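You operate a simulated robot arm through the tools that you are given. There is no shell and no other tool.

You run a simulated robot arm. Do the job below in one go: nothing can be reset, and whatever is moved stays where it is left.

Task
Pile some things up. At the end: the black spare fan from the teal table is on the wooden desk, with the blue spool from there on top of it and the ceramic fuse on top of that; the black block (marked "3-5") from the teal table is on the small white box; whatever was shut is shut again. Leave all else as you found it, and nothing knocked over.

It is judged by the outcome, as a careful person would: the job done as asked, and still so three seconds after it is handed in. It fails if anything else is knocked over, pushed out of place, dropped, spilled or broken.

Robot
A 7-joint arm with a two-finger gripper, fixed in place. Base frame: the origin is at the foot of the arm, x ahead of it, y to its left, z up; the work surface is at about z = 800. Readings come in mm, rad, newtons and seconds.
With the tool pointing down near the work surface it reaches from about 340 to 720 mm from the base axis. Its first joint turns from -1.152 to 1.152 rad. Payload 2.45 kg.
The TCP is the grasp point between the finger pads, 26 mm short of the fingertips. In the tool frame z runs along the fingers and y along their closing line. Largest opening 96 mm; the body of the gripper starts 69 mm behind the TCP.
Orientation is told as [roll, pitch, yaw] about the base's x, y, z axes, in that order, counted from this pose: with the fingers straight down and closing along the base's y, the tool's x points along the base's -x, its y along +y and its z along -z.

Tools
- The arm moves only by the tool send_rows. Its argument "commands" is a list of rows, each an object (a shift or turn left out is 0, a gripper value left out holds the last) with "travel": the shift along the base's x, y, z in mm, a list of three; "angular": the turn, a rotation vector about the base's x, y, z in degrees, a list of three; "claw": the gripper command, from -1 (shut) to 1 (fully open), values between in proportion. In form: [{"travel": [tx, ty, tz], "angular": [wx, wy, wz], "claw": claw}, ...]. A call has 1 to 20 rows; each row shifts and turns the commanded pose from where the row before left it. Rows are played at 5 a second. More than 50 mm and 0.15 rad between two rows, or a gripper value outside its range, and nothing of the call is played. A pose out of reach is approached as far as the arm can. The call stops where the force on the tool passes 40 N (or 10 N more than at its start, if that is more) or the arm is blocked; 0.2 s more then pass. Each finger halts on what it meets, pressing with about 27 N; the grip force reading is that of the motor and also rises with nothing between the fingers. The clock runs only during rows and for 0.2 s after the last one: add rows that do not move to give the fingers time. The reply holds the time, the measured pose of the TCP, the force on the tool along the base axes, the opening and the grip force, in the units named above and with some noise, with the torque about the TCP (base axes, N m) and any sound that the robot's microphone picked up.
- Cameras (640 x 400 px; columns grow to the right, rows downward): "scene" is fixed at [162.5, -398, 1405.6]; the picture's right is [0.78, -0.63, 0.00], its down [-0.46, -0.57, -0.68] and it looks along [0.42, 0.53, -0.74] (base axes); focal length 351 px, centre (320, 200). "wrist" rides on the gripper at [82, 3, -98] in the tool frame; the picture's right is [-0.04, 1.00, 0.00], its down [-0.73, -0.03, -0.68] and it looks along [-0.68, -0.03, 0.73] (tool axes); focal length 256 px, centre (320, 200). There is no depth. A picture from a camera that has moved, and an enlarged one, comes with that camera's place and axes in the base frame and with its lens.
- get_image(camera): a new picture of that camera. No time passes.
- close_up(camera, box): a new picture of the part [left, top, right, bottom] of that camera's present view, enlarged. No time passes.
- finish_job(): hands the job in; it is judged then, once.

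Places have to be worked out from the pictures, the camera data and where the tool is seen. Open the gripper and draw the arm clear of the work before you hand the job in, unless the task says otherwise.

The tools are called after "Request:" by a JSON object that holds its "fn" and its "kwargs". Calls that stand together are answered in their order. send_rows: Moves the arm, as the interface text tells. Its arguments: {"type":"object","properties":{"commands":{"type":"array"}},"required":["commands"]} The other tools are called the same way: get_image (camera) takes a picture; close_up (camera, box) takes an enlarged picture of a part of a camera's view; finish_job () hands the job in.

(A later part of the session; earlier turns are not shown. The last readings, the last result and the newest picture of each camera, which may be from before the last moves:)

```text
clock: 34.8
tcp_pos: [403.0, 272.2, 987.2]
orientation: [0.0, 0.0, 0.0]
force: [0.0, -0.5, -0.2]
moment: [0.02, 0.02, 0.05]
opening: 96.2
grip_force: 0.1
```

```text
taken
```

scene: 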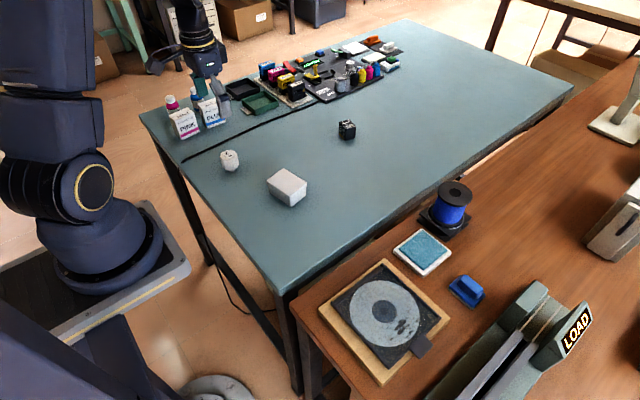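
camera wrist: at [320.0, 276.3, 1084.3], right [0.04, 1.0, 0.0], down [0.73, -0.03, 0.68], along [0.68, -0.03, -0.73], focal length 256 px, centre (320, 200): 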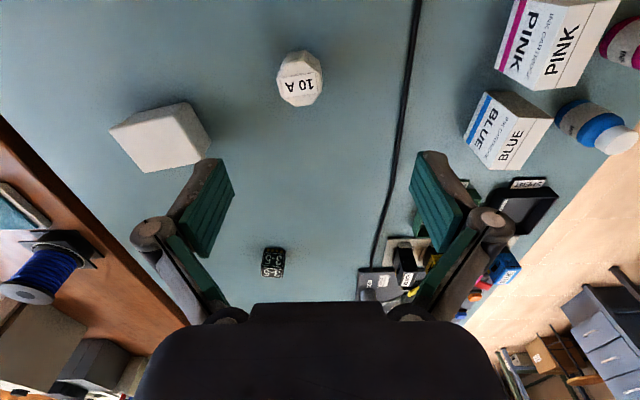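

I'll enlarge the fuse in both views to measure its shape.

Request:
{"fn": "close_up", "kwargs": {"camera": "wrist", "box": [260, 40, 340, 120]}}

Request:
{"fn": "close_up", "kwargs": {"camera": "scene", "box": [205, 135, 255, 185]}}

Request:
{"fn": "close_up", "kwargs": {"camera": "scene", "box": [420, 170, 490, 240]}}

```text
5.00 times, centred on (300, 80) of wrist
camera zoom: at [320.0, 276.3, 1084.3], right [0.04, 1.0, 0.0], down [0.73, -0.03, 0.68], along [0.68, -0.03, -0.73], focal length 1280 px, centre (420, 800)
```

zoom: 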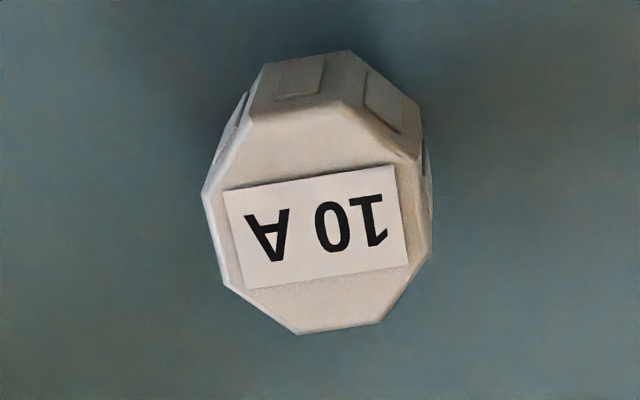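

```text
8.00 times, centred on (230, 160) of scene
camera zoom: at [162.5, -398.0, 1405.6], right [0.78, -0.63, 0.0], down [-0.46, -0.57, -0.68], along [0.42, 0.53, -0.74], focal length 2806 px, centre (1040, 520)
```

zoom: 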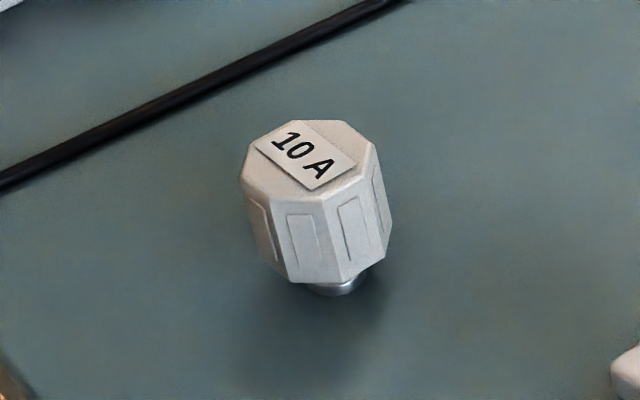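

```text
5.71 times, centred on (455, 205) of scene
camera zoom: at [162.5, -398.0, 1405.6], right [0.78, -0.63, 0.0], down [-0.46, -0.57, -0.68], along [0.42, 0.53, -0.74], focal length 2005 px, centre (-451, 171)
```

zoom: 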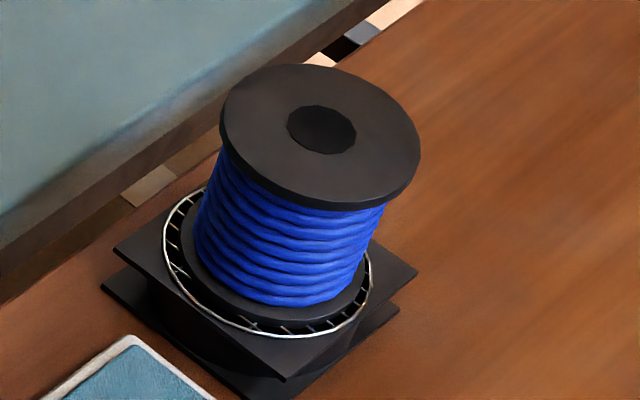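

The fuse is an octagonal body about 40 mm wide and 50 mm tall on a roughly 18 mm metal foot. It stands at about (397, 254) and is turned about +5°. I'll align above it and check closer.

Request:
{"fn": "send_rows", "kwargs": {"commands": [{"travel": [-5.3, -18, -10], "angular": [0, 0, 5]}, {"travel": [0, 0, -40]}, {"travel": [0, 0, -30]}, {}, {}]}}

Request:
{"fn": "get_image", "kwargs": {"camera": "wrist"}}

```text
clock: 36.0
tcp_pos: [399.7, 254.7, 904.4]
orientation: [-0.001, -0.001, 0.087]
force: [-0.2, -0.4, -0.6]
moment: [-0.01, 0.01, 0.01]
opening: 95.9
grip_force: 0.0
```

```text
taken
camera wrist: at [316.5, 250.4, 1001.8], right [-0.05, 1.0, 0.0], down [0.73, 0.03, 0.68], along [0.68, 0.03, -0.73], focal length 256 px, centre (320, 200)
```

wrist: 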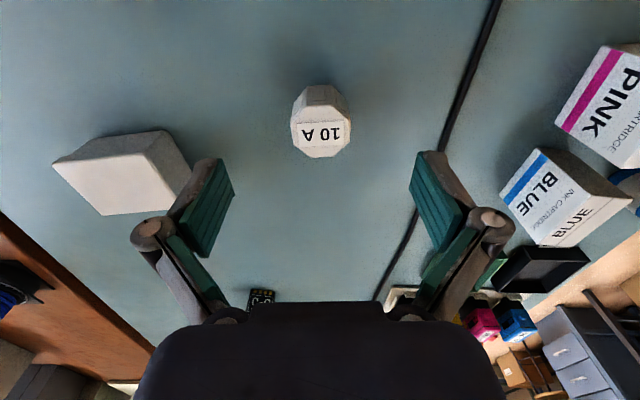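

The label is now square with the gripper and the fuse centre is at (397.5, 254.5). I'll descend around its body.

Request:
{"fn": "send_rows", "kwargs": {"commands": [{"travel": [-1, 0, -30]}, {"travel": [0, 0, -26]}, {"travel": [0, 0, -10]}, {}]}}

Request:
{"fn": "get_image", "kwargs": {"camera": "wrist"}}

Request:
{"fn": "close_up", "kwargs": {"camera": "scene", "box": [180, 100, 280, 190]}}

```text
clock: 37.0
tcp_pos: [399.3, 254.7, 839.0]
orientation: [-0.001, -0.002, 0.088]
force: [0.6, -0.2, 1.0]
moment: [0.0, 0.0, -0.02]
opening: 96.0
grip_force: 0.1
```

```text
taken
camera wrist: at [315.6, 251.1, 937.1], right [-0.05, 1.0, 0.0], down [0.73, 0.03, 0.68], along [0.68, 0.03, -0.73], focal length 256 px, centre (320, 200)
```

wrist: 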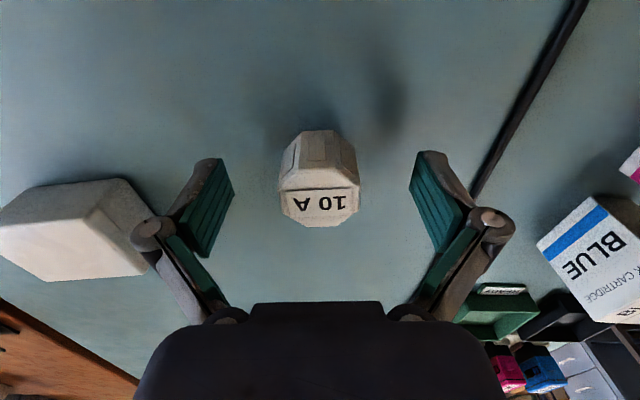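

```text
4.44 times, centred on (230, 145) of scene
camera zoom: at [162.5, -398.0, 1405.6], right [0.78, -0.63, 0.0], down [-0.46, -0.57, -0.68], along [0.42, 0.53, -0.74], focal length 1559 px, centre (720, 444)
```

zoom: 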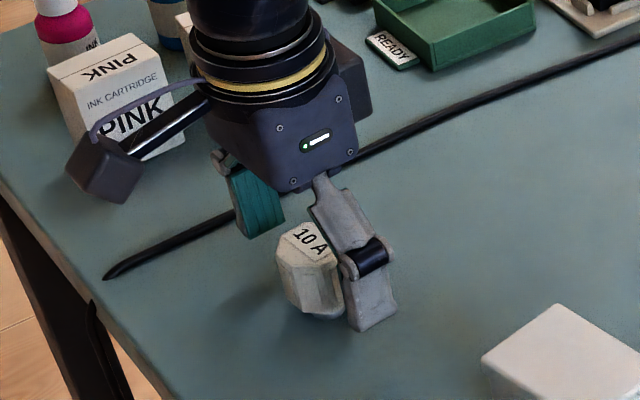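

The fuse is centred between the pads. I'll close in gentle stages so it isn't tipped off its small foot.

Request:
{"fn": "send_rows", "kwargs": {"commands": [{"travel": [-1, 0, 0], "claw": 0.0}, {}, {}, {"claw": -0.1}, {"claw": -0.14}, {"claw": -0.18}, {"claw": -0.22}, {"claw": -0.3}, {"claw": -1}, {}, {}]}}

Request:
{"fn": "get_image", "kwargs": {"camera": "wrist"}}

Request:
{"fn": "close_up", "kwargs": {"camera": "scene", "box": [180, 100, 280, 190]}}

```text
clock: 39.4
tcp_pos: [396.1, 254.4, 840.0]
orientation: [0.0, 0.001, 0.088]
force: [0.1, -0.2, 3.5]
moment: [-0.01, 0.01, 0.03]
opening: 37.8
grip_force: 27.3
```

```text
taken
camera wrist: at [314.4, 251.1, 937.5], right [-0.05, 1.0, 0.0], down [0.73, 0.03, 0.68], along [0.68, 0.03, -0.73], focal length 256 px, centre (320, 200)
```

wrist: 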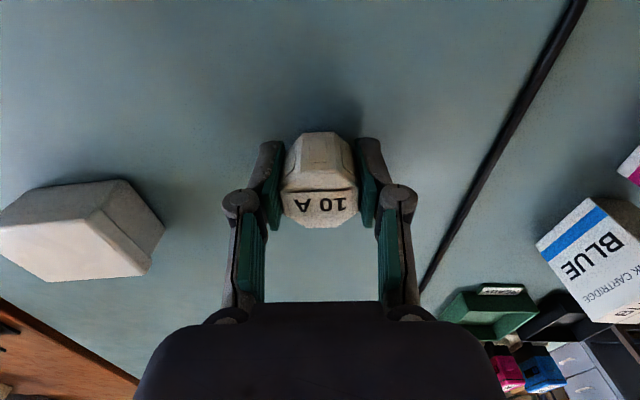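

```text
4.44 times, centred on (230, 145) of scene
camera zoom: at [162.4, -398.0, 1405.6], right [0.78, -0.63, 0.0], down [-0.46, -0.57, -0.68], along [0.42, 0.53, -0.74], focal length 1559 px, centre (720, 444)
```

zoom: 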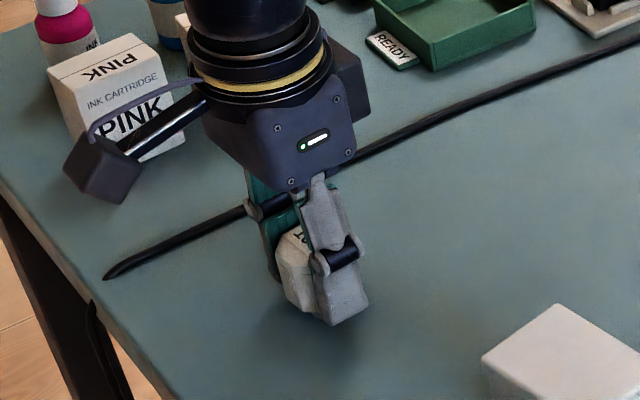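

The fuse is gripped at 37.8 mm. I'll lift it and check how it hangs.

Request:
{"fn": "send_rows", "kwargs": {"commands": [{"travel": [0, 0, 5]}, {"travel": [0, 0, 15]}, {"travel": [0, 0, 40]}, {"travel": [0, 0, 45]}, {"travel": [0, 0, 45]}, {}]}}

Request:
{"fn": "get_image", "kwargs": {"camera": "wrist"}}

Request:
{"fn": "close_up", "kwargs": {"camera": "scene", "box": [160, 40, 260, 130]}}

```text
clock: 40.8
tcp_pos: [395.7, 256.0, 986.0]
orientation: [0.0, 0.0, 0.087]
force: [0.6, 0.5, -0.2]
moment: [-0.01, -0.01, 0.01]
opening: 37.9
grip_force: 27.5
```

```text
taken
camera wrist: at [313.2, 251.4, 1084.5], right [-0.05, 1.0, 0.0], down [0.73, 0.03, 0.68], along [0.68, 0.03, -0.73], focal length 256 px, centre (320, 200)
```

wrist: 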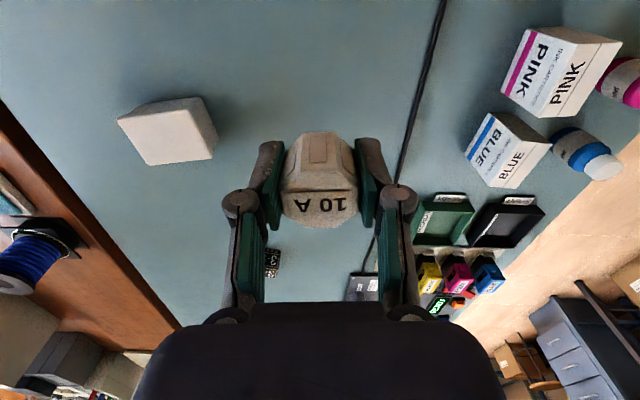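

```text
4.44 times, centred on (210, 85) of scene
camera zoom: at [162.5, -398.0, 1405.6], right [0.78, -0.63, 0.0], down [-0.46, -0.57, -0.68], along [0.42, 0.53, -0.74], focal length 1559 px, centre (809, 711)
```

zoom: 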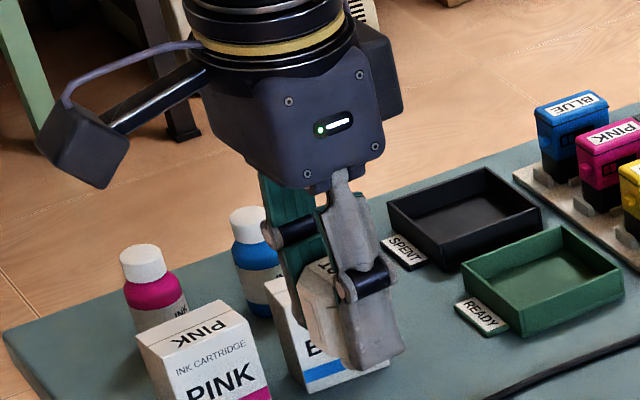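

The fuse is held straight. I'll carry it over to the spool on the reverse path.

Request:
{"fn": "send_rows", "kwargs": {"commands": [{"travel": [20, -34, 0]}, {"travel": [23.5, -37.5, 0]}, {"travel": [23.5, -37.5, 0]}, {"travel": [23.5, -37.5, 0]}, {"travel": [23.5, -37.5, 0]}, {"travel": [23.5, -37.5, 0]}, {"travel": [23.5, -37.5, 0]}, {"travel": [23.5, -37.5, 0]}, {"travel": [23.5, -37.5, 0]}, {"travel": [23.5, -37.5, 0]}, {"travel": [23.5, -37.5, 0]}, {"travel": [23.5, -37, 0]}, {}, {}, {}]}}

Request:
{"fn": "get_image", "kwargs": {"camera": "wrist"}}

Request:
{"fn": "close_up", "kwargs": {"camera": "scene", "box": [400, 130, 500, 230]}}

```text
clock: 44.0
tcp_pos: [676.6, -190.6, 990.6]
orientation: [0.0, 0.001, 0.087]
force: [-0.7, -0.1, -0.3]
moment: [0.0, 0.02, -0.01]
opening: 37.9
grip_force: 26.7
```

```text
taken
camera wrist: at [592.4, -195.0, 1088.8], right [-0.05, 1.0, 0.0], down [0.73, 0.03, 0.68], along [0.68, 0.03, -0.73], focal length 256 px, centre (320, 200)
```

wrist: 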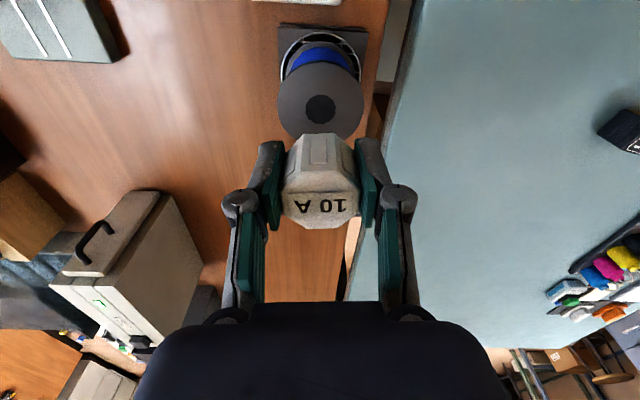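

```text
4.00 times, centred on (450, 180) of scene
camera zoom: at [162.5, -398.0, 1405.6], right [0.78, -0.63, 0.0], down [-0.46, -0.57, -0.68], along [0.42, 0.53, -0.74], focal length 1403 px, centre (-200, 280)
```

zoom: 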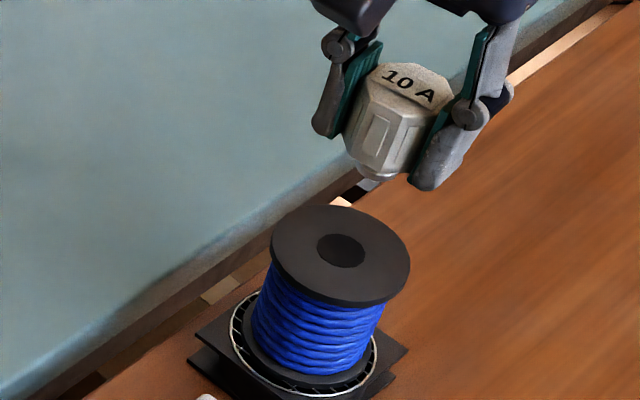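

The fuse is above the spool. I'll enlarge the foot and hole to compare their positions precisely.

Request:
{"fn": "close_up", "kwargs": {"camera": "scene", "box": [430, 140, 480, 210]}}

Request:
{"fn": "close_up", "kwargs": {"camera": "wrist", "box": [260, 50, 380, 240]}}

```text
5.71 times, centred on (455, 175) of scene
camera zoom: at [162.5, -398.0, 1405.6], right [0.78, -0.63, 0.0], down [-0.46, -0.57, -0.68], along [0.42, 0.53, -0.74], focal length 2005 px, centre (-451, 343)
```

zoom: 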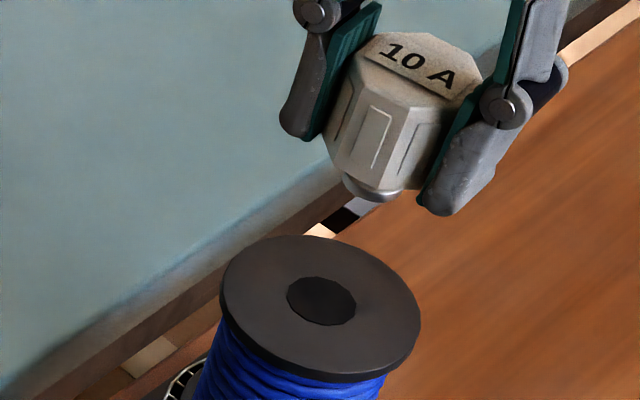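

```text
2.11 times, centred on (320, 145) of wrist
camera zoom: at [592.4, -195.0, 1088.8], right [-0.05, 1.0, 0.0], down [0.73, 0.03, 0.68], along [0.68, 0.03, -0.73], focal length 539 px, centre (320, 316)
```

zoom: 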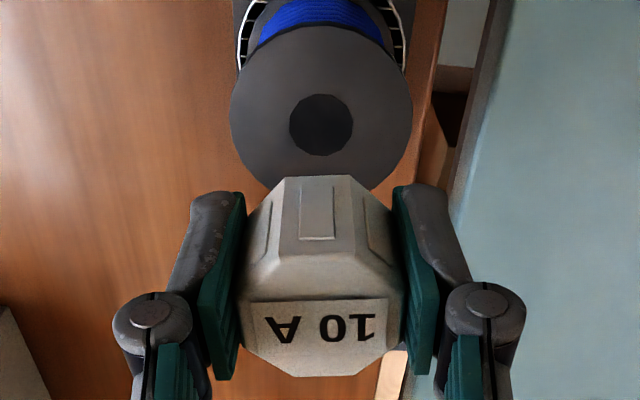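

Comparing the two views, the fuse is within about 2–3 mm of the hole centre, perhaps slightly too far in x. I'll nudge it back 1.5 mm and lower it to about 10 mm above the spool for a closer comparison.

Request:
{"fn": "send_rows", "kwargs": {"commands": [{"travel": [-1.5, 0, -15]}, {"travel": [0, 0, -15]}, {"travel": [0, 0, -10]}, {}, {}]}}

Request:
{"fn": "close_up", "kwargs": {"camera": "scene", "box": [430, 150, 480, 210]}}

Request:
{"fn": "close_up", "kwargs": {"camera": "wrist", "box": [240, 80, 400, 240]}}

```text
clock: 45.2
tcp_pos: [673.8, -191.2, 948.4]
orientation: [0.0, -0.001, 0.087]
force: [0.6, -0.7, -0.7]
moment: [-0.01, 0.01, -0.02]
opening: 37.6
grip_force: 26.6
```

```text
6.67 times, centred on (455, 180) of scene
camera zoom: at [162.5, -398.0, 1405.6], right [0.78, -0.63, 0.0], down [-0.46, -0.57, -0.68], along [0.42, 0.53, -0.74], focal length 2339 px, centre (-580, 333)
```

zoom: 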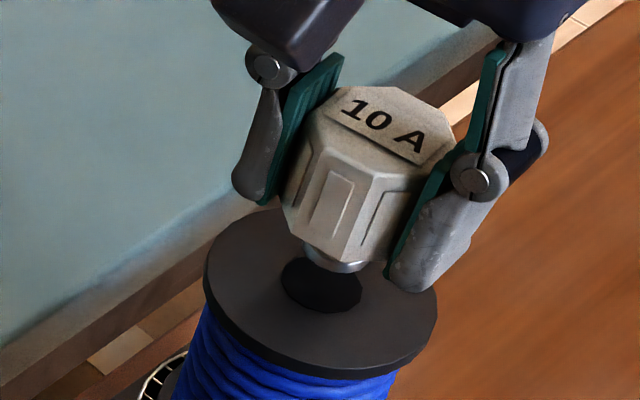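

```text
2.50 times, centred on (320, 160) of wrist
camera zoom: at [591.6, -194.6, 1047.0], right [-0.05, 1.0, 0.0], down [0.73, 0.03, 0.68], along [0.68, 0.03, -0.73], focal length 640 px, centre (320, 300)
```

zoom: 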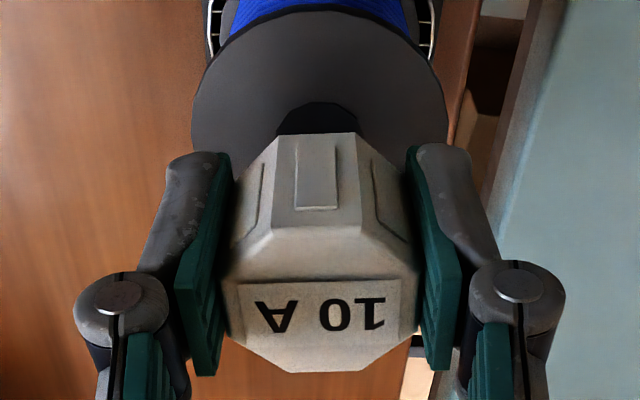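

The foot is just above the hole and looks about 1–2 mm too far in +x and +y. I'll correct by (-1, -0.7) and lower another 8 mm for a final comparison.

Request:
{"fn": "send_rows", "kwargs": {"commands": [{"travel": [-1, -0.7, -3]}, {"travel": [0, 0, -3]}, {"travel": [0, 0, -2]}, {}, {}]}}

Request:
{"fn": "close_up", "kwargs": {"camera": "scene", "box": [435, 165, 475, 205]}}

Request:
{"fn": "close_up", "kwargs": {"camera": "wrist", "box": [240, 80, 400, 240]}}

```text
clock: 46.4
tcp_pos: [673.1, -191.6, 940.9]
orientation: [0.001, 0.001, 0.086]
force: [-1.0, -0.5, -0.4]
moment: [0.0, -0.01, -0.01]
opening: 38.0
grip_force: 27.7
```

```text
10.00 times, centred on (455, 185) of scene
camera zoom: at [162.5, -398.0, 1405.6], right [0.78, -0.63, 0.0], down [-0.46, -0.57, -0.68], along [0.42, 0.53, -0.74], focal length 3508 px, centre (-1030, 350)
```

zoom: 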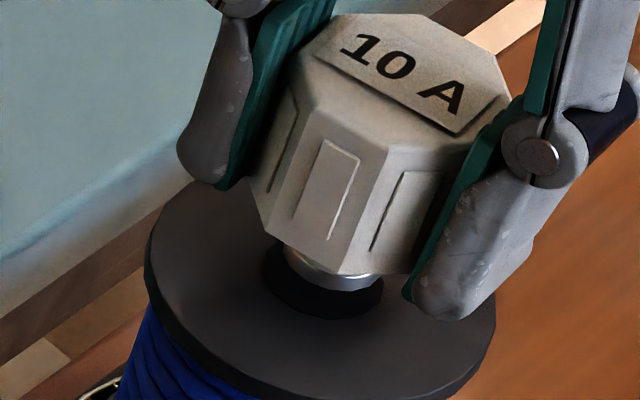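

```text
2.50 times, centred on (320, 160) of wrist
camera zoom: at [590.6, -195.3, 1039.3], right [-0.05, 1.0, 0.0], down [0.73, 0.03, 0.68], along [0.68, 0.03, -0.73], focal length 640 px, centre (320, 300)
```

zoom: 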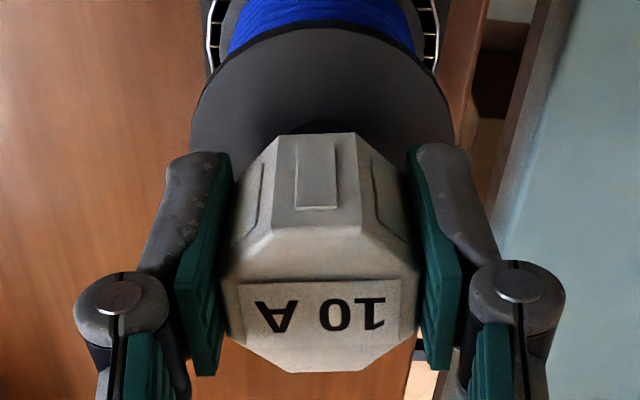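

The foot and hole now line up within about 1 mm in both views, with about 5 mm of gap. I'll lower slowly and watch the force.

Request:
{"fn": "send_rows", "kwargs": {"commands": [{"travel": [0, 0, -1.5]}, {"travel": [0, 0, -1.5]}, {}]}}

Request:
{"fn": "send_rows", "kwargs": {"commands": [{"travel": [0, 0, -1]}, {}]}}

Request:
{"fn": "close_up", "kwargs": {"camera": "scene", "box": [435, 165, 475, 205]}}

```text
clock: 47.2
tcp_pos: [673.5, -190.8, 937.3]
orientation: [0.0, 0.0, 0.087]
force: [0.1, -0.1, -0.5]
moment: [0.0, 0.01, 0.02]
opening: 37.7
grip_force: 26.9
```

```text
clock: 47.8
tcp_pos: [674.0, -191.6, 936.9]
orientation: [-0.001, -0.002, 0.087]
force: [0.1, 0.1, -1.3]
moment: [-0.02, 0.01, -0.04]
opening: 37.8
grip_force: 27.1
```

```text
10.00 times, centred on (455, 185) of scene
camera zoom: at [162.5, -398.0, 1405.6], right [0.78, -0.63, 0.0], down [-0.46, -0.57, -0.68], along [0.42, 0.53, -0.74], focal length 3508 px, centre (-1030, 350)
```

zoom: 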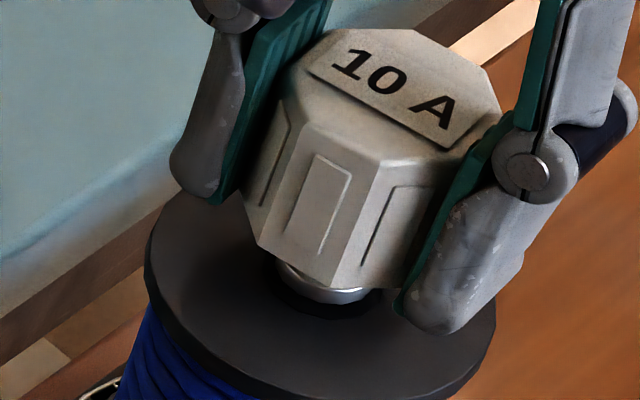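

The foot is nearly at the hole and well centred. I'll continue down.

Request:
{"fn": "send_rows", "kwargs": {"commands": [{"travel": [-0.2, 0.2, -1]}, {}]}}

Request:
{"fn": "send_rows", "kwargs": {"commands": [{"travel": [0, 0, -1]}, {}]}}

Request:
{"fn": "send_rows", "kwargs": {"commands": [{"travel": [0, 0, -1]}, {}]}}

Request:
{"fn": "close_up", "kwargs": {"camera": "scene", "box": [435, 165, 475, 205]}}

```text
clock: 48.4
tcp_pos: [672.5, -190.6, 937.1]
orientation: [0.0, 0.0, 0.087]
force: [0.2, 0.6, -1.1]
moment: [-0.01, 0.01, -0.02]
opening: 37.7
grip_force: 27.1
```

```text
clock: 49.0
tcp_pos: [672.8, -191.0, 935.1]
orientation: [0.0, 0.0, 0.087]
force: [0.0, -0.1, 0.3]
moment: [0.03, 0.01, 0.03]
opening: 37.7
grip_force: 26.9
```

```text
clock: 49.6
tcp_pos: [674.0, -190.9, 933.8]
orientation: [-0.001, -0.001, 0.087]
force: [-1.5, -1.3, 3.5]
moment: [0.0, 0.01, 0.01]
opening: 37.9
grip_force: 27.5
```

```text
10.00 times, centred on (455, 185) of scene
camera zoom: at [162.4, -398.0, 1405.6], right [0.78, -0.63, 0.0], down [-0.46, -0.57, -0.68], along [0.42, 0.53, -0.74], focal length 3508 px, centre (-1030, 350)
```

zoom: 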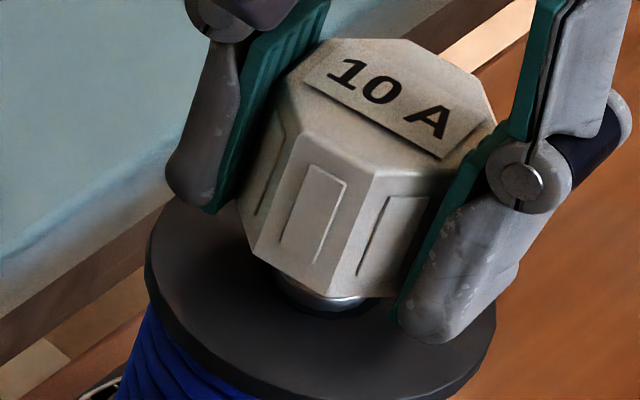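

The force has started to rise with the foot at flange level. I'll go a bit further to see whether the foot enters the hole or is standing on a solid surface.

Request:
{"fn": "send_rows", "kwargs": {"commands": [{"travel": [0, 0, -0.7]}, {}]}}

Request:
{"fn": "close_up", "kwargs": {"camera": "scene", "box": [435, 165, 475, 205]}}

```text
clock: 50.2
tcp_pos: [674.1, -189.9, 935.2]
orientation: [0.001, -0.003, 0.088]
force: [-1.8, -0.3, 8.2]
moment: [-0.05, 0.08, -0.03]
opening: 37.7
grip_force: 26.9
```

```text
10.00 times, centred on (455, 185) of scene
camera zoom: at [162.3, -398.0, 1405.6], right [0.78, -0.63, 0.0], down [-0.46, -0.57, -0.68], along [0.42, 0.53, -0.74], focal length 3508 px, centre (-1030, 350)
```

zoom: 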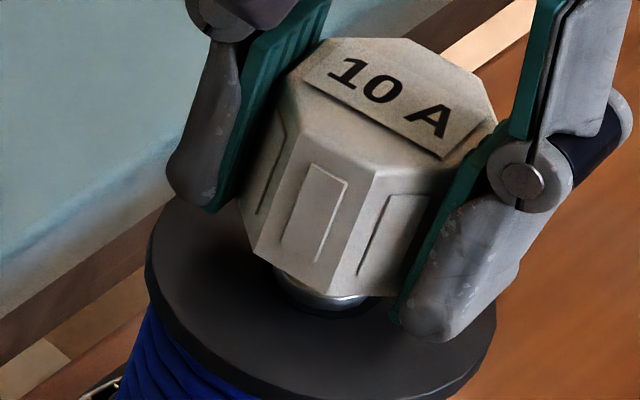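

The contact comes at the flange plane, and the foot looks about 1.3 mm to the picture's right of the hole centre. I'll lift slightly, correct by (-1.0, +0.8) and lower again, so it is centred whether it nests or stands on top.

Request:
{"fn": "send_rows", "kwargs": {"commands": [{"travel": [0, 0, 2.5]}, {"travel": [-1.0, 0.8, 0]}, {}, {"travel": [0, 0, -1]}, {"travel": [0, 0, -0.8]}, {}]}}

Request:
{"fn": "close_up", "kwargs": {"camera": "scene", "box": [435, 165, 475, 205]}}

```text
clock: 51.6
tcp_pos: [672.3, -190.7, 934.1]
orientation: [0.0, 0.001, 0.087]
force: [1.2, -0.1, -0.5]
moment: [-0.01, 0.04, 0.01]
opening: 37.6
grip_force: 27.4
```

```text
10.00 times, centred on (455, 185) of scene
camera zoom: at [162.5, -398.0, 1405.6], right [0.78, -0.63, 0.0], down [-0.46, -0.57, -0.68], along [0.42, 0.53, -0.74], focal length 3508 px, centre (-1030, 350)
```

zoom: 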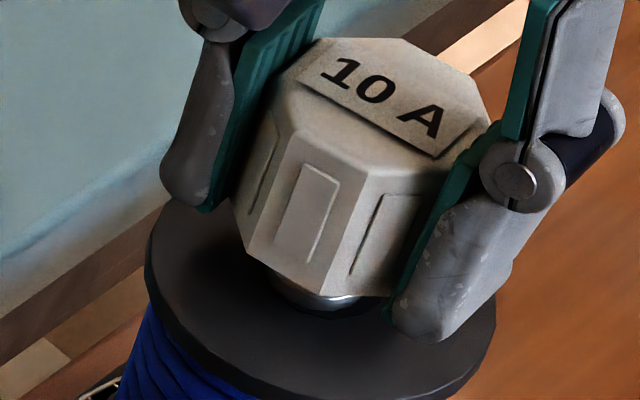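

It's centred better now. I'll lower in small steps.

Request:
{"fn": "send_rows", "kwargs": {"commands": [{"travel": [0, 0, -0.8]}, {}]}}

Request:
{"fn": "send_rows", "kwargs": {"commands": [{"travel": [0, 0, -0.8]}, {}]}}

Request:
{"fn": "close_up", "kwargs": {"camera": "scene", "box": [435, 165, 475, 205]}}

Request:
{"fn": "get_image", "kwargs": {"camera": "wrist"}}

```text
clock: 52.2
tcp_pos: [672.8, -190.5, 934.1]
orientation: [0.0, -0.004, 0.088]
force: [-1.8, 0.2, 7.6]
moment: [0.02, 0.1, 0.02]
opening: 38.1
grip_force: 27.2
```

```text
clock: 52.8
tcp_pos: [673.5, -190.4, 934.4]
orientation: [-0.002, -0.003, 0.088]
force: [-3.9, 0.2, 17.8]
moment: [-0.01, 0.08, -0.02]
opening: 37.8
grip_force: 27.3
```

```text
10.00 times, centred on (455, 185) of scene
camera zoom: at [162.0, -397.9, 1405.7], right [0.78, -0.63, 0.0], down [-0.46, -0.57, -0.68], along [0.42, 0.53, -0.74], focal length 3508 px, centre (-1030, 350)
```

zoom: 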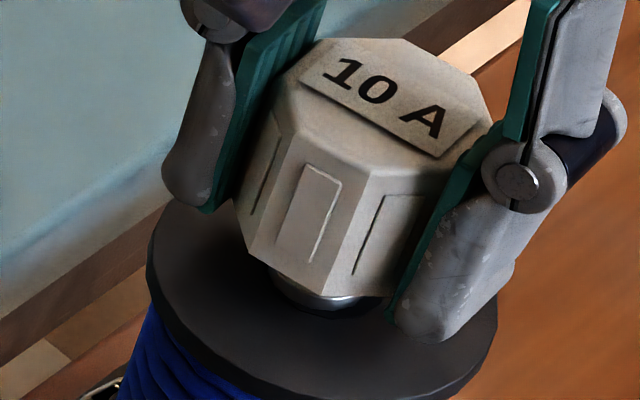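

```text
taken
camera wrist: at [590.0, -193.7, 1031.9], right [-0.05, 1.0, 0.0], down [0.73, 0.04, 0.68], along [0.68, 0.03, -0.73], focal length 256 px, centre (320, 200)
```

wrist: 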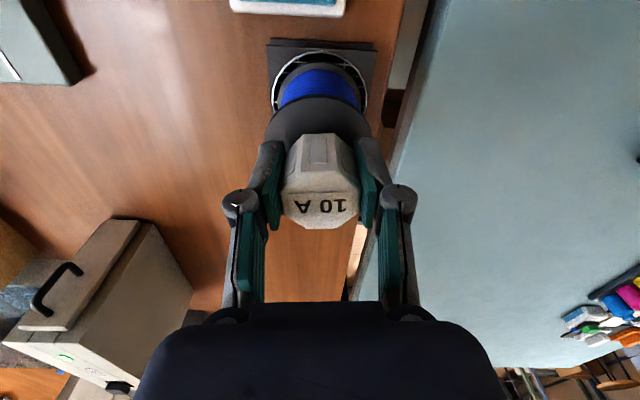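

Both touchdowns met a solid surface at the same height, so the fuse stands with its foot on the centre of the spool top. I'll relieve most of the pressing force before releasing.

Request:
{"fn": "send_rows", "kwargs": {"commands": [{"travel": [0, 0, 0.6]}, {"travel": [0, 0, 0.5]}, {}]}}

```text
clock: 53.6
tcp_pos: [673.7, -188.8, 934.5]
orientation: [-0.002, -0.003, 0.088]
force: [2.5, -0.9, 14.5]
moment: [-0.04, -0.14, -0.02]
opening: 37.8
grip_force: 26.9
```

Request:
{"fn": "send_rows", "kwargs": {"commands": [{"travel": [0, 0, 0.4]}, {}, {}]}}

Request:
{"fn": "close_up", "kwargs": {"camera": "scene", "box": [420, 160, 490, 240]}}

```text
clock: 54.4
tcp_pos: [671.8, -188.9, 933.7]
orientation: [-0.001, 0.0, 0.088]
force: [2.8, -1.1, 11.0]
moment: [-0.05, -0.2, -0.01]
opening: 37.6
grip_force: 27.2
```

```text
5.00 times, centred on (455, 200) of scene
camera zoom: at [162.3, -398.0, 1405.6], right [0.78, -0.63, 0.0], down [-0.46, -0.57, -0.68], along [0.42, 0.53, -0.74], focal length 1754 px, centre (-355, 200)
```

zoom: 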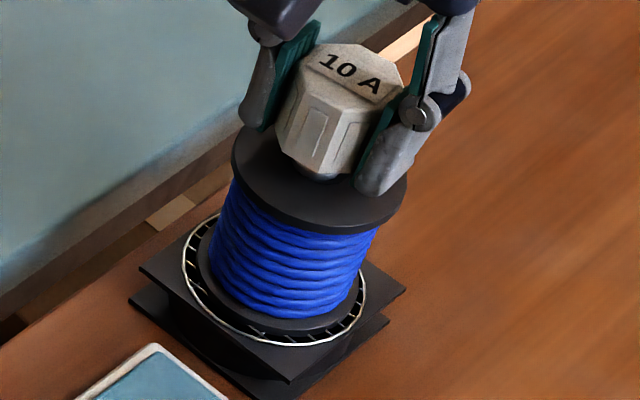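

Some upward force remains, so I'll wait a moment and raise a fraction more before letting go.

Request:
{"fn": "send_rows", "kwargs": {"commands": [{"travel": [0, 0, 0.5]}, {}, {}, {}]}}

Request:
{"fn": "close_up", "kwargs": {"camera": "scene", "box": [435, 165, 475, 205]}}

```text
clock: 55.4
tcp_pos: [672.1, -189.6, 934.7]
orientation: [0.0, 0.001, 0.087]
force: [0.0, 1.0, 4.7]
moment: [0.03, -0.02, 0.0]
opening: 37.9
grip_force: 27.4
```

```text
10.00 times, centred on (455, 185) of scene
camera zoom: at [162.4, -397.9, 1405.6], right [0.78, -0.63, 0.0], down [-0.46, -0.57, -0.68], along [0.42, 0.53, -0.74], focal length 3508 px, centre (-1030, 350)
```

zoom: 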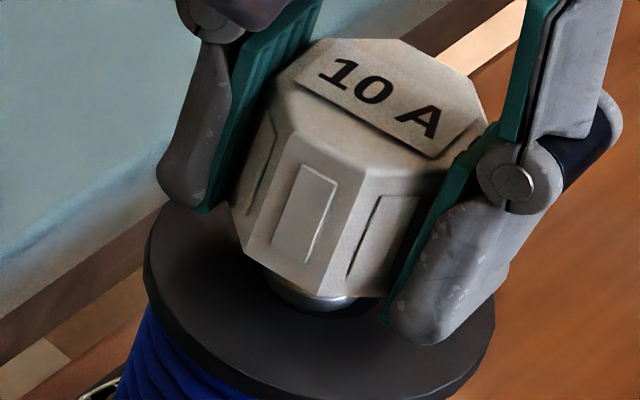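

The force is down to 4.7 N and the fuse is upright at the centre of the flange. I'll open gently, then rise.

Request:
{"fn": "send_rows", "kwargs": {"commands": [{"claw": -0.18}, {"claw": -0.12}, {"claw": -0.05}, {"claw": 0.1}, {"claw": 0.3}, {}, {}]}}

Request:
{"fn": "close_up", "kwargs": {"camera": "scene", "box": [420, 150, 490, 220]}}

Request:
{"fn": "get_image", "kwargs": {"camera": "wrist"}}

```text
clock: 57.0
tcp_pos: [672.7, -190.6, 936.1]
orientation: [-0.001, 0.0, 0.086]
force: [-0.3, 0.0, -0.2]
moment: [0.0, 0.03, -0.01]
opening: 62.4
grip_force: 0.2
```

```text
5.71 times, centred on (455, 185) of scene
camera zoom: at [162.5, -398.0, 1405.6], right [0.78, -0.63, 0.0], down [-0.46, -0.57, -0.68], along [0.42, 0.53, -0.74], focal length 2005 px, centre (-451, 286)
```

zoom: 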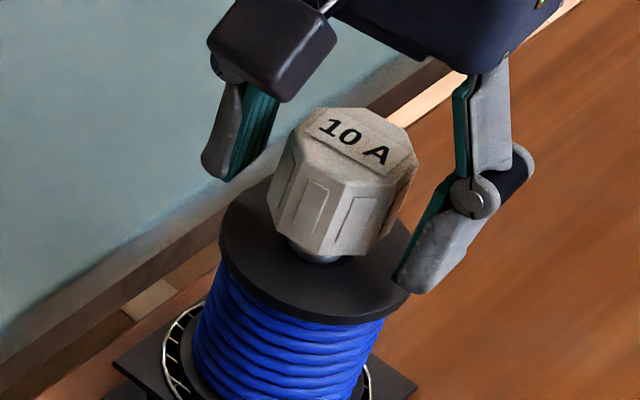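

```text
taken
camera wrist: at [589.7, -193.8, 1032.6], right [-0.05, 1.0, 0.0], down [0.73, 0.03, 0.68], along [0.68, 0.03, -0.73], focal length 256 px, centre (320, 200)
```

wrist: 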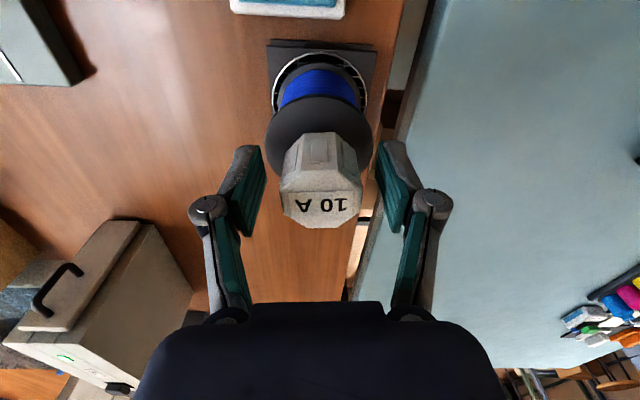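

The fuse stands on its own on the spool. I'll open fully, rise straight up and confirm the stack.

Request:
{"fn": "send_rows", "kwargs": {"commands": [{"claw": 1}, {}, {"travel": [0, 0, 15]}, {"travel": [0, 0, 35]}, {"travel": [0, 0, 40]}, {"travel": [0, 0, 30]}, {}]}}

Request:
{"fn": "get_image", "kwargs": {"camera": "wrist"}}

Request:
{"fn": "close_up", "kwargs": {"camera": "scene", "box": [390, 150, 510, 250]}}

Request:
{"fn": "close_up", "kwargs": {"camera": "scene", "box": [230, 90, 390, 220]}}

```text
clock: 58.6
tcp_pos: [672.8, -190.7, 1054.6]
orientation: [0.0, 0.0, 0.086]
force: [-0.5, -0.5, 0.4]
moment: [-0.01, 0.04, -0.01]
opening: 96.1
grip_force: 0.1
```

```text
taken
camera wrist: at [588.8, -194.9, 1152.4], right [-0.05, 1.0, 0.0], down [0.73, 0.03, 0.68], along [0.68, 0.03, -0.73], focal length 256 px, centre (320, 200)
```

wrist: 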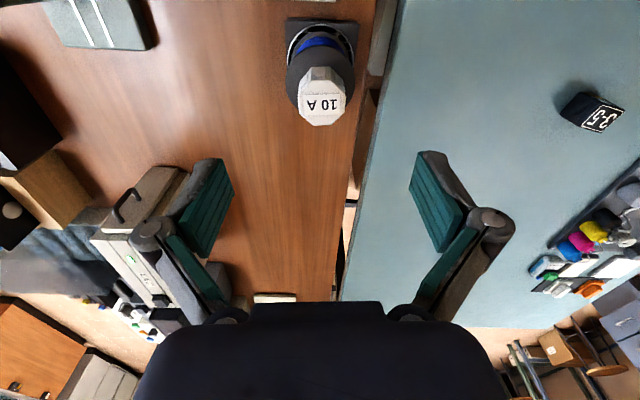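

```text
4.00 times, centred on (450, 200) of scene
camera zoom: at [162.5, -398.0, 1405.6], right [0.78, -0.63, 0.0], down [-0.46, -0.57, -0.68], along [0.42, 0.53, -0.74], focal length 1403 px, centre (-200, 200)
```

zoom: 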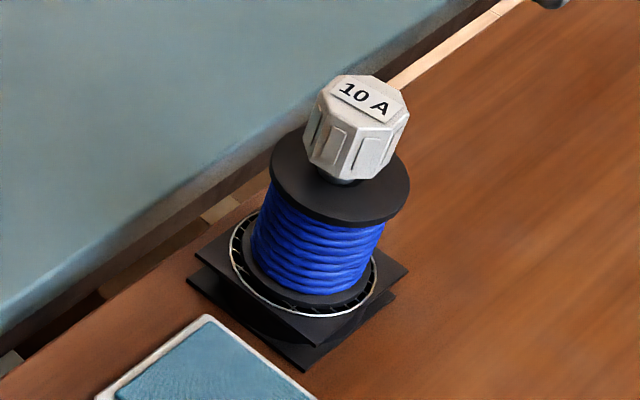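

```text
3.08 times, centred on (310, 155) of scene
camera zoom: at [162.5, -398.0, 1405.6], right [0.78, -0.63, 0.0], down [-0.46, -0.57, -0.68], along [0.42, 0.53, -0.74], focal length 1079 px, centre (351, 338)
```

zoom: 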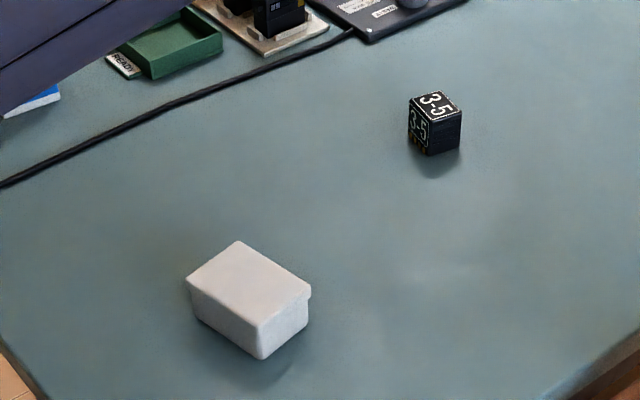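

The three-part stack stands straight. Next is the black block, near (720, 182), at about 740 mm radius and so close to the reach limit. I'll go look at it from nearby.

Request:
{"fn": "send_rows", "kwargs": {"commands": [{"travel": [-2, 45, 0], "angular": [0, 0, -5]}, {"travel": [-3, 47, 0]}, {"travel": [-3, 47, 0]}, {"travel": [-3, 47, 0]}, {"travel": [-3, 47, 0]}, {"travel": [-3, 47, 0]}, {"travel": [-3, 46, 0]}, {"travel": [-3, 44, 0]}, {"travel": [0, 0, -40]}, {"travel": [0, 0, -40]}, {}, {}]}}

Request:
{"fn": "get_image", "kwargs": {"camera": "wrist"}}

Request:
{"fn": "close_up", "kwargs": {"camera": "scene", "box": [310, 100, 390, 160]}}

```text
clock: 61.2
tcp_pos: [648.5, 179.2, 974.7]
orientation: [0.001, 0.001, 0.001]
force: [-0.5, 0.0, 0.7]
moment: [0.01, -0.01, 0.02]
opening: 96.1
grip_force: 0.0
```

```text
taken
camera wrist: at [565.1, 182.7, 1072.5], right [0.04, 1.0, 0.0], down [0.73, -0.03, 0.68], along [0.68, -0.03, -0.73], focal length 256 px, centre (320, 200)
```

wrist: 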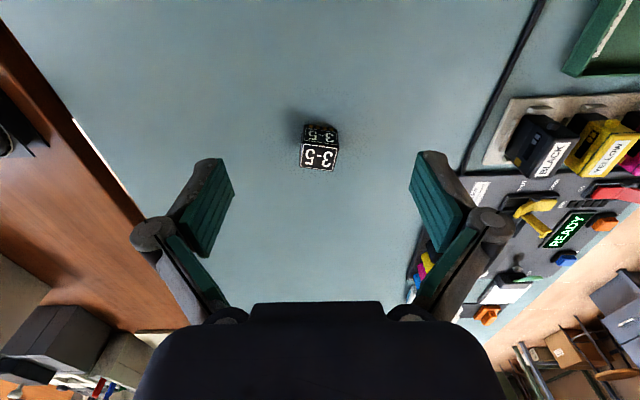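

```text
6.67 times, centred on (350, 130) of scene
camera zoom: at [162.5, -398.0, 1405.6], right [0.78, -0.63, 0.0], down [-0.46, -0.57, -0.68], along [0.42, 0.53, -0.74], focal length 2339 px, centre (120, 667)
```

zoom: 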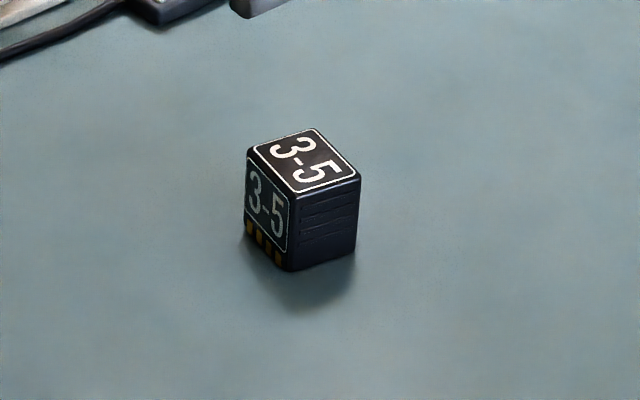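

Request:
{"fn": "close_up", "kwargs": {"camera": "wrist", "box": [280, 105, 360, 185]}}

```text
5.00 times, centred on (320, 145) of wrist
camera zoom: at [565.1, 182.7, 1072.5], right [0.04, 1.0, 0.0], down [0.73, -0.03, 0.68], along [0.68, -0.03, -0.73], focal length 1280 px, centre (320, 475)
```

zoom: 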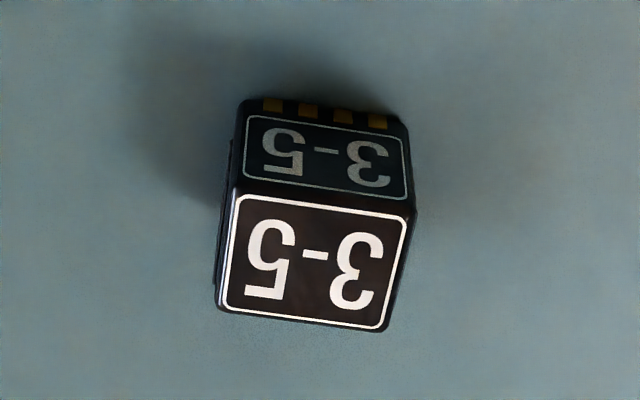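

The block's top face puts it at about (722, 175), turned about -11.5°, roughly 37×31×36 mm. It's beyond the straight-down reach, so I'll turn the gripper to match and tilt the fingers 15° outward about the closing axis, keeping the pads flush.

Request:
{"fn": "send_rows", "kwargs": {"commands": [{"angular": [0, 0, -5.75]}, {"angular": [0, 0, -5.75]}, {"angular": [-1.0, -4.9, 0]}, {"angular": [-1.0, -4.9, 0]}, {"angular": [-1.0, -4.9, 0]}, {"travel": [30, -3, -20]}, {"travel": [30, -3, -20]}, {}, {}]}}

Request:
{"fn": "get_image", "kwargs": {"camera": "wrist"}}

Request:
{"fn": "get_image", "kwargs": {"camera": "scene"}}

```text
clock: 63.2
tcp_pos: [708.8, 174.6, 933.6]
orientation: [0.0, -0.263, -0.201]
force: [0.5, 0.0, 0.4]
moment: [0.01, 0.02, 0.03]
opening: 95.9
grip_force: 0.0
```

```text
taken
camera wrist: at [605.9, 198.7, 1008.1], right [0.24, 0.97, 0.01], down [0.52, -0.13, 0.85], along [0.82, -0.2, -0.53], focal length 256 px, centre (320, 200)
```

wrist: 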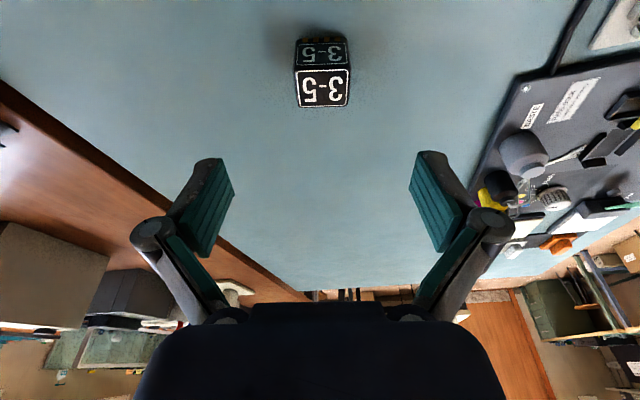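

```text
taken
```

scene: 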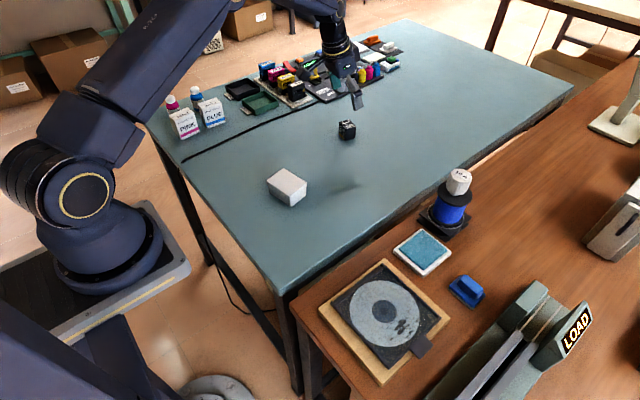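

The tilted pose is reachable, and the block appears square to the gripper at about (720, 174.5). I'll centre on it and descend most of the way.

Request:
{"fn": "send_rows", "kwargs": {"commands": [{"travel": [8.5, 0.5, -20]}, {"travel": [0, 0, -30]}, {"travel": [0, 0, -20]}, {}, {}]}}

Request:
{"fn": "get_image", "kwargs": {"camera": "wrist"}}

Request:
{"fn": "close_up", "kwargs": {"camera": "scene", "box": [300, 70, 400, 160]}}

```text
clock: 64.4
tcp_pos: [719.0, 175.7, 865.5]
orientation: [0.0, -0.262, -0.2]
force: [0.1, -0.1, 0.3]
moment: [0.0, 0.0, -0.01]
opening: 96.3
grip_force: 0.0
```

```text
taken
camera wrist: at [616.2, 198.7, 938.8], right [0.24, 0.97, 0.01], down [0.52, -0.13, 0.85], along [0.82, -0.2, -0.53], focal length 256 px, centre (320, 200)
```

wrist: 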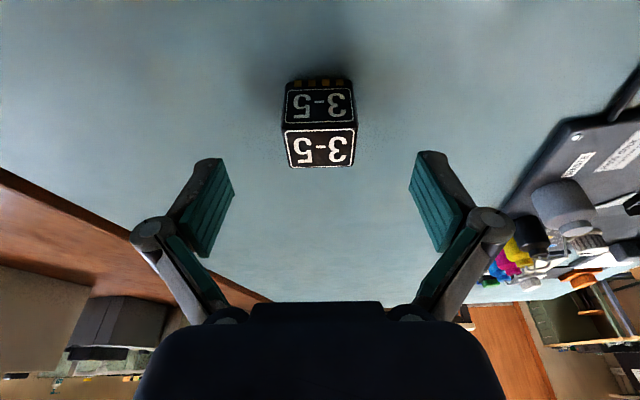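

```text
4.44 times, centred on (350, 115) of scene
camera zoom: at [162.5, -398.0, 1405.6], right [0.78, -0.63, 0.0], down [-0.46, -0.57, -0.68], along [0.42, 0.53, -0.74], focal length 1559 px, centre (187, 578)
```

zoom: 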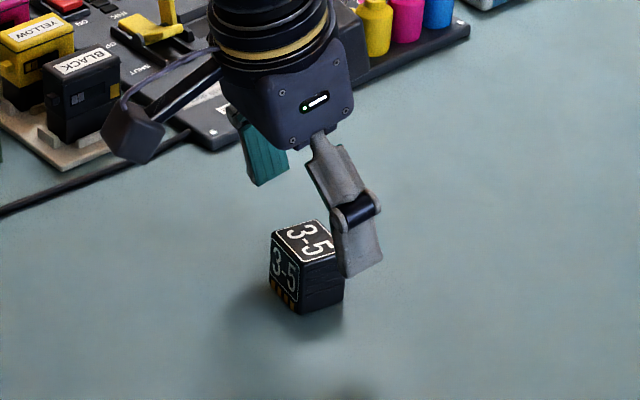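

The block is centred laterally. I'll lower the last 32 mm, with the lowest finger corners ending about 5 mm above the table.

Request:
{"fn": "send_rows", "kwargs": {"commands": [{"travel": [-0.5, 0, -15]}, {"travel": [0, 0, -11]}, {"travel": [0, 0, -5]}, {}, {}]}}

Request:
{"fn": "get_image", "kwargs": {"camera": "wrist"}}

Request:
{"fn": "close_up", "kwargs": {"camera": "scene", "box": [310, 80, 400, 160]}}

```text
clock: 65.6
tcp_pos: [716.8, 175.3, 833.4]
orientation: [0.0, -0.262, -0.2]
force: [0.4, -0.2, -0.4]
moment: [-0.03, 0.04, -0.01]
opening: 96.0
grip_force: 0.1
```

```text
taken
camera wrist: at [614.1, 198.8, 906.8], right [0.24, 0.97, 0.01], down [0.52, -0.13, 0.85], along [0.82, -0.2, -0.53], focal length 256 px, centre (320, 200)
```

wrist: 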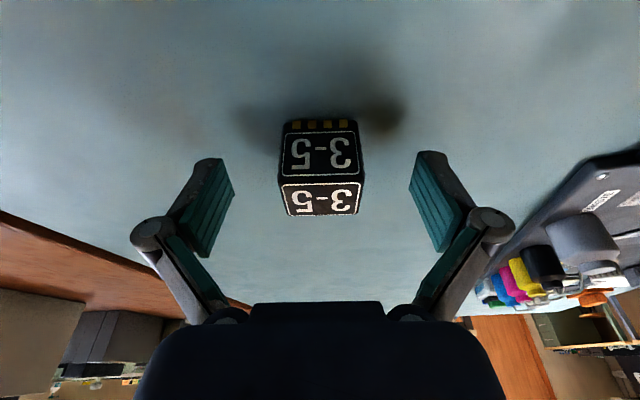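

```text
5.00 times, centred on (355, 120) of scene
camera zoom: at [162.5, -398.0, 1405.6], right [0.78, -0.63, 0.0], down [-0.46, -0.57, -0.68], along [0.42, 0.53, -0.74], focal length 1754 px, centre (145, 600)
```

zoom: 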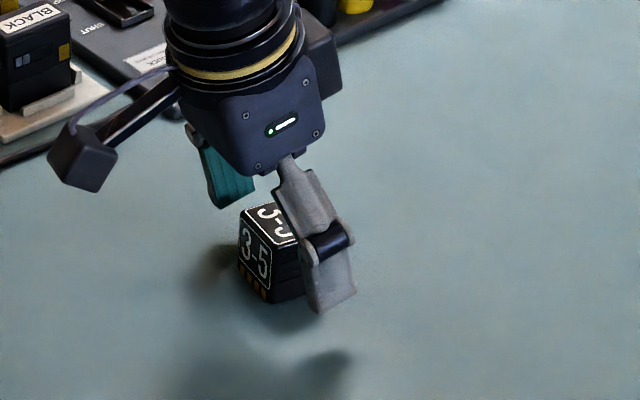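

The pads straddle the block. I'll ease forward 1.5 mm and close in stages.

Request:
{"fn": "send_rows", "kwargs": {"commands": [{"travel": [1.5, -0.5, 0], "claw": 0.0}, {}, {}, {"claw": -0.1}, {"claw": -0.16}, {"claw": -0.22}, {"claw": -0.3}, {"claw": -1}, {}, {}]}}

Request:
{"fn": "get_image", "kwargs": {"camera": "wrist"}}

Request:
{"fn": "close_up", "kwargs": {"camera": "scene", "box": [310, 80, 400, 160]}}

```text
clock: 67.8
tcp_pos: [717.9, 174.5, 834.2]
orientation: [0.0, -0.26, -0.2]
force: [0.3, 0.5, 1.4]
moment: [0.0, 0.0, -0.01]
opening: 38.9
grip_force: 26.7
```

```text
taken
camera wrist: at [616.0, 198.1, 907.0], right [0.24, 0.97, 0.01], down [0.52, -0.13, 0.85], along [0.82, -0.2, -0.53], focal length 256 px, centre (320, 200)
```

wrist: 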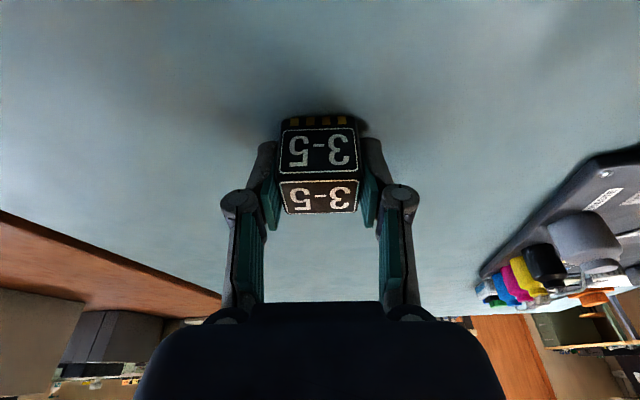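

```text
5.00 times, centred on (355, 120) of scene
camera zoom: at [162.4, -398.0, 1405.6], right [0.78, -0.63, 0.0], down [-0.46, -0.57, -0.68], along [0.42, 0.53, -0.74], focal length 1754 px, centre (145, 600)
```

zoom: 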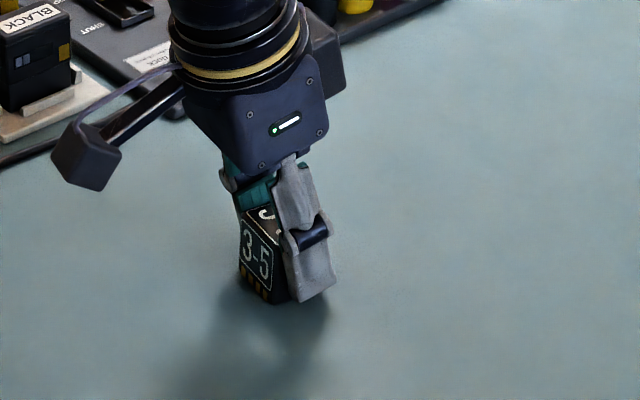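

The block is gripped at 38.9 mm. I'll lift it, keep the same tilt so its base stays level, and carry it toward the white box while turning to match the box's angle.

Request:
{"fn": "send_rows", "kwargs": {"commands": [{"travel": [0, 0, 5]}, {"travel": [0, 0, 15]}, {"travel": [0, 0, 40]}, {"travel": [-10, 0, 40]}, {"travel": [-36, -11, 10], "angular": [0, 0, 4.4]}, {"travel": [-36, -11, 0], "angular": [0, 0, 4.4]}, {"travel": [-36, -11, 0], "angular": [0, 0, 4.4]}, {"travel": [-36, -11, 0], "angular": [0, 0, 4.4]}, {"travel": [-36, -11, 0], "angular": [0, 0, 4]}, {"travel": [-36, -11, 0]}, {"travel": [-35, -11, 0]}, {}, {}]}}

Request:
{"fn": "get_image", "kwargs": {"camera": "wrist"}}

Request:
{"fn": "get_image", "kwargs": {"camera": "scene"}}

```text
clock: 70.6
tcp_pos: [458.5, 100.4, 944.8]
orientation: [-0.001, -0.262, 0.176]
force: [0.0, 0.6, -1.5]
moment: [0.02, 0.0, -0.02]
opening: 39.3
grip_force: 27.4
```

```text
taken
camera wrist: at [354.1, 85.2, 1017.9], right [-0.14, 0.99, 0.01], down [0.53, 0.06, 0.85], along [0.84, 0.12, -0.53], focal length 256 px, centre (320, 200)
```

wrist: 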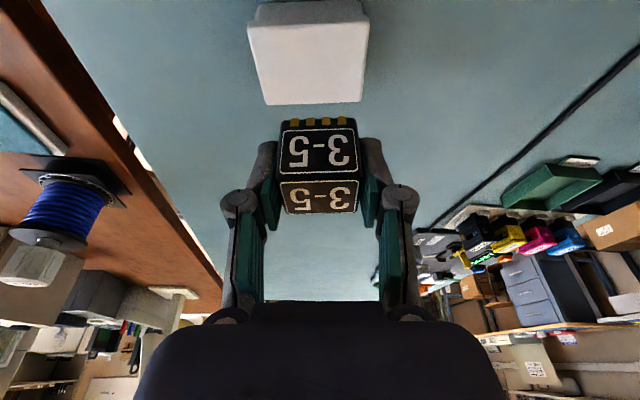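

```text
taken
```

scene: 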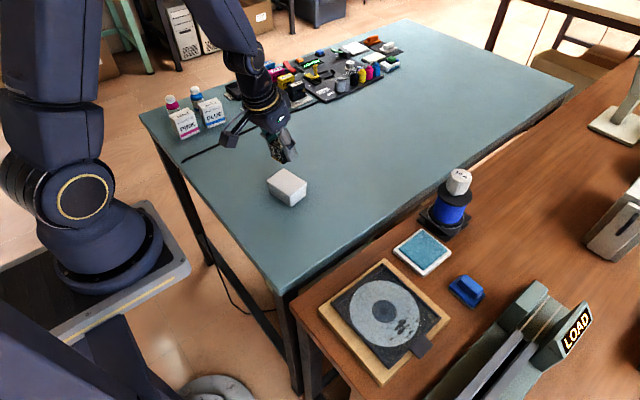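

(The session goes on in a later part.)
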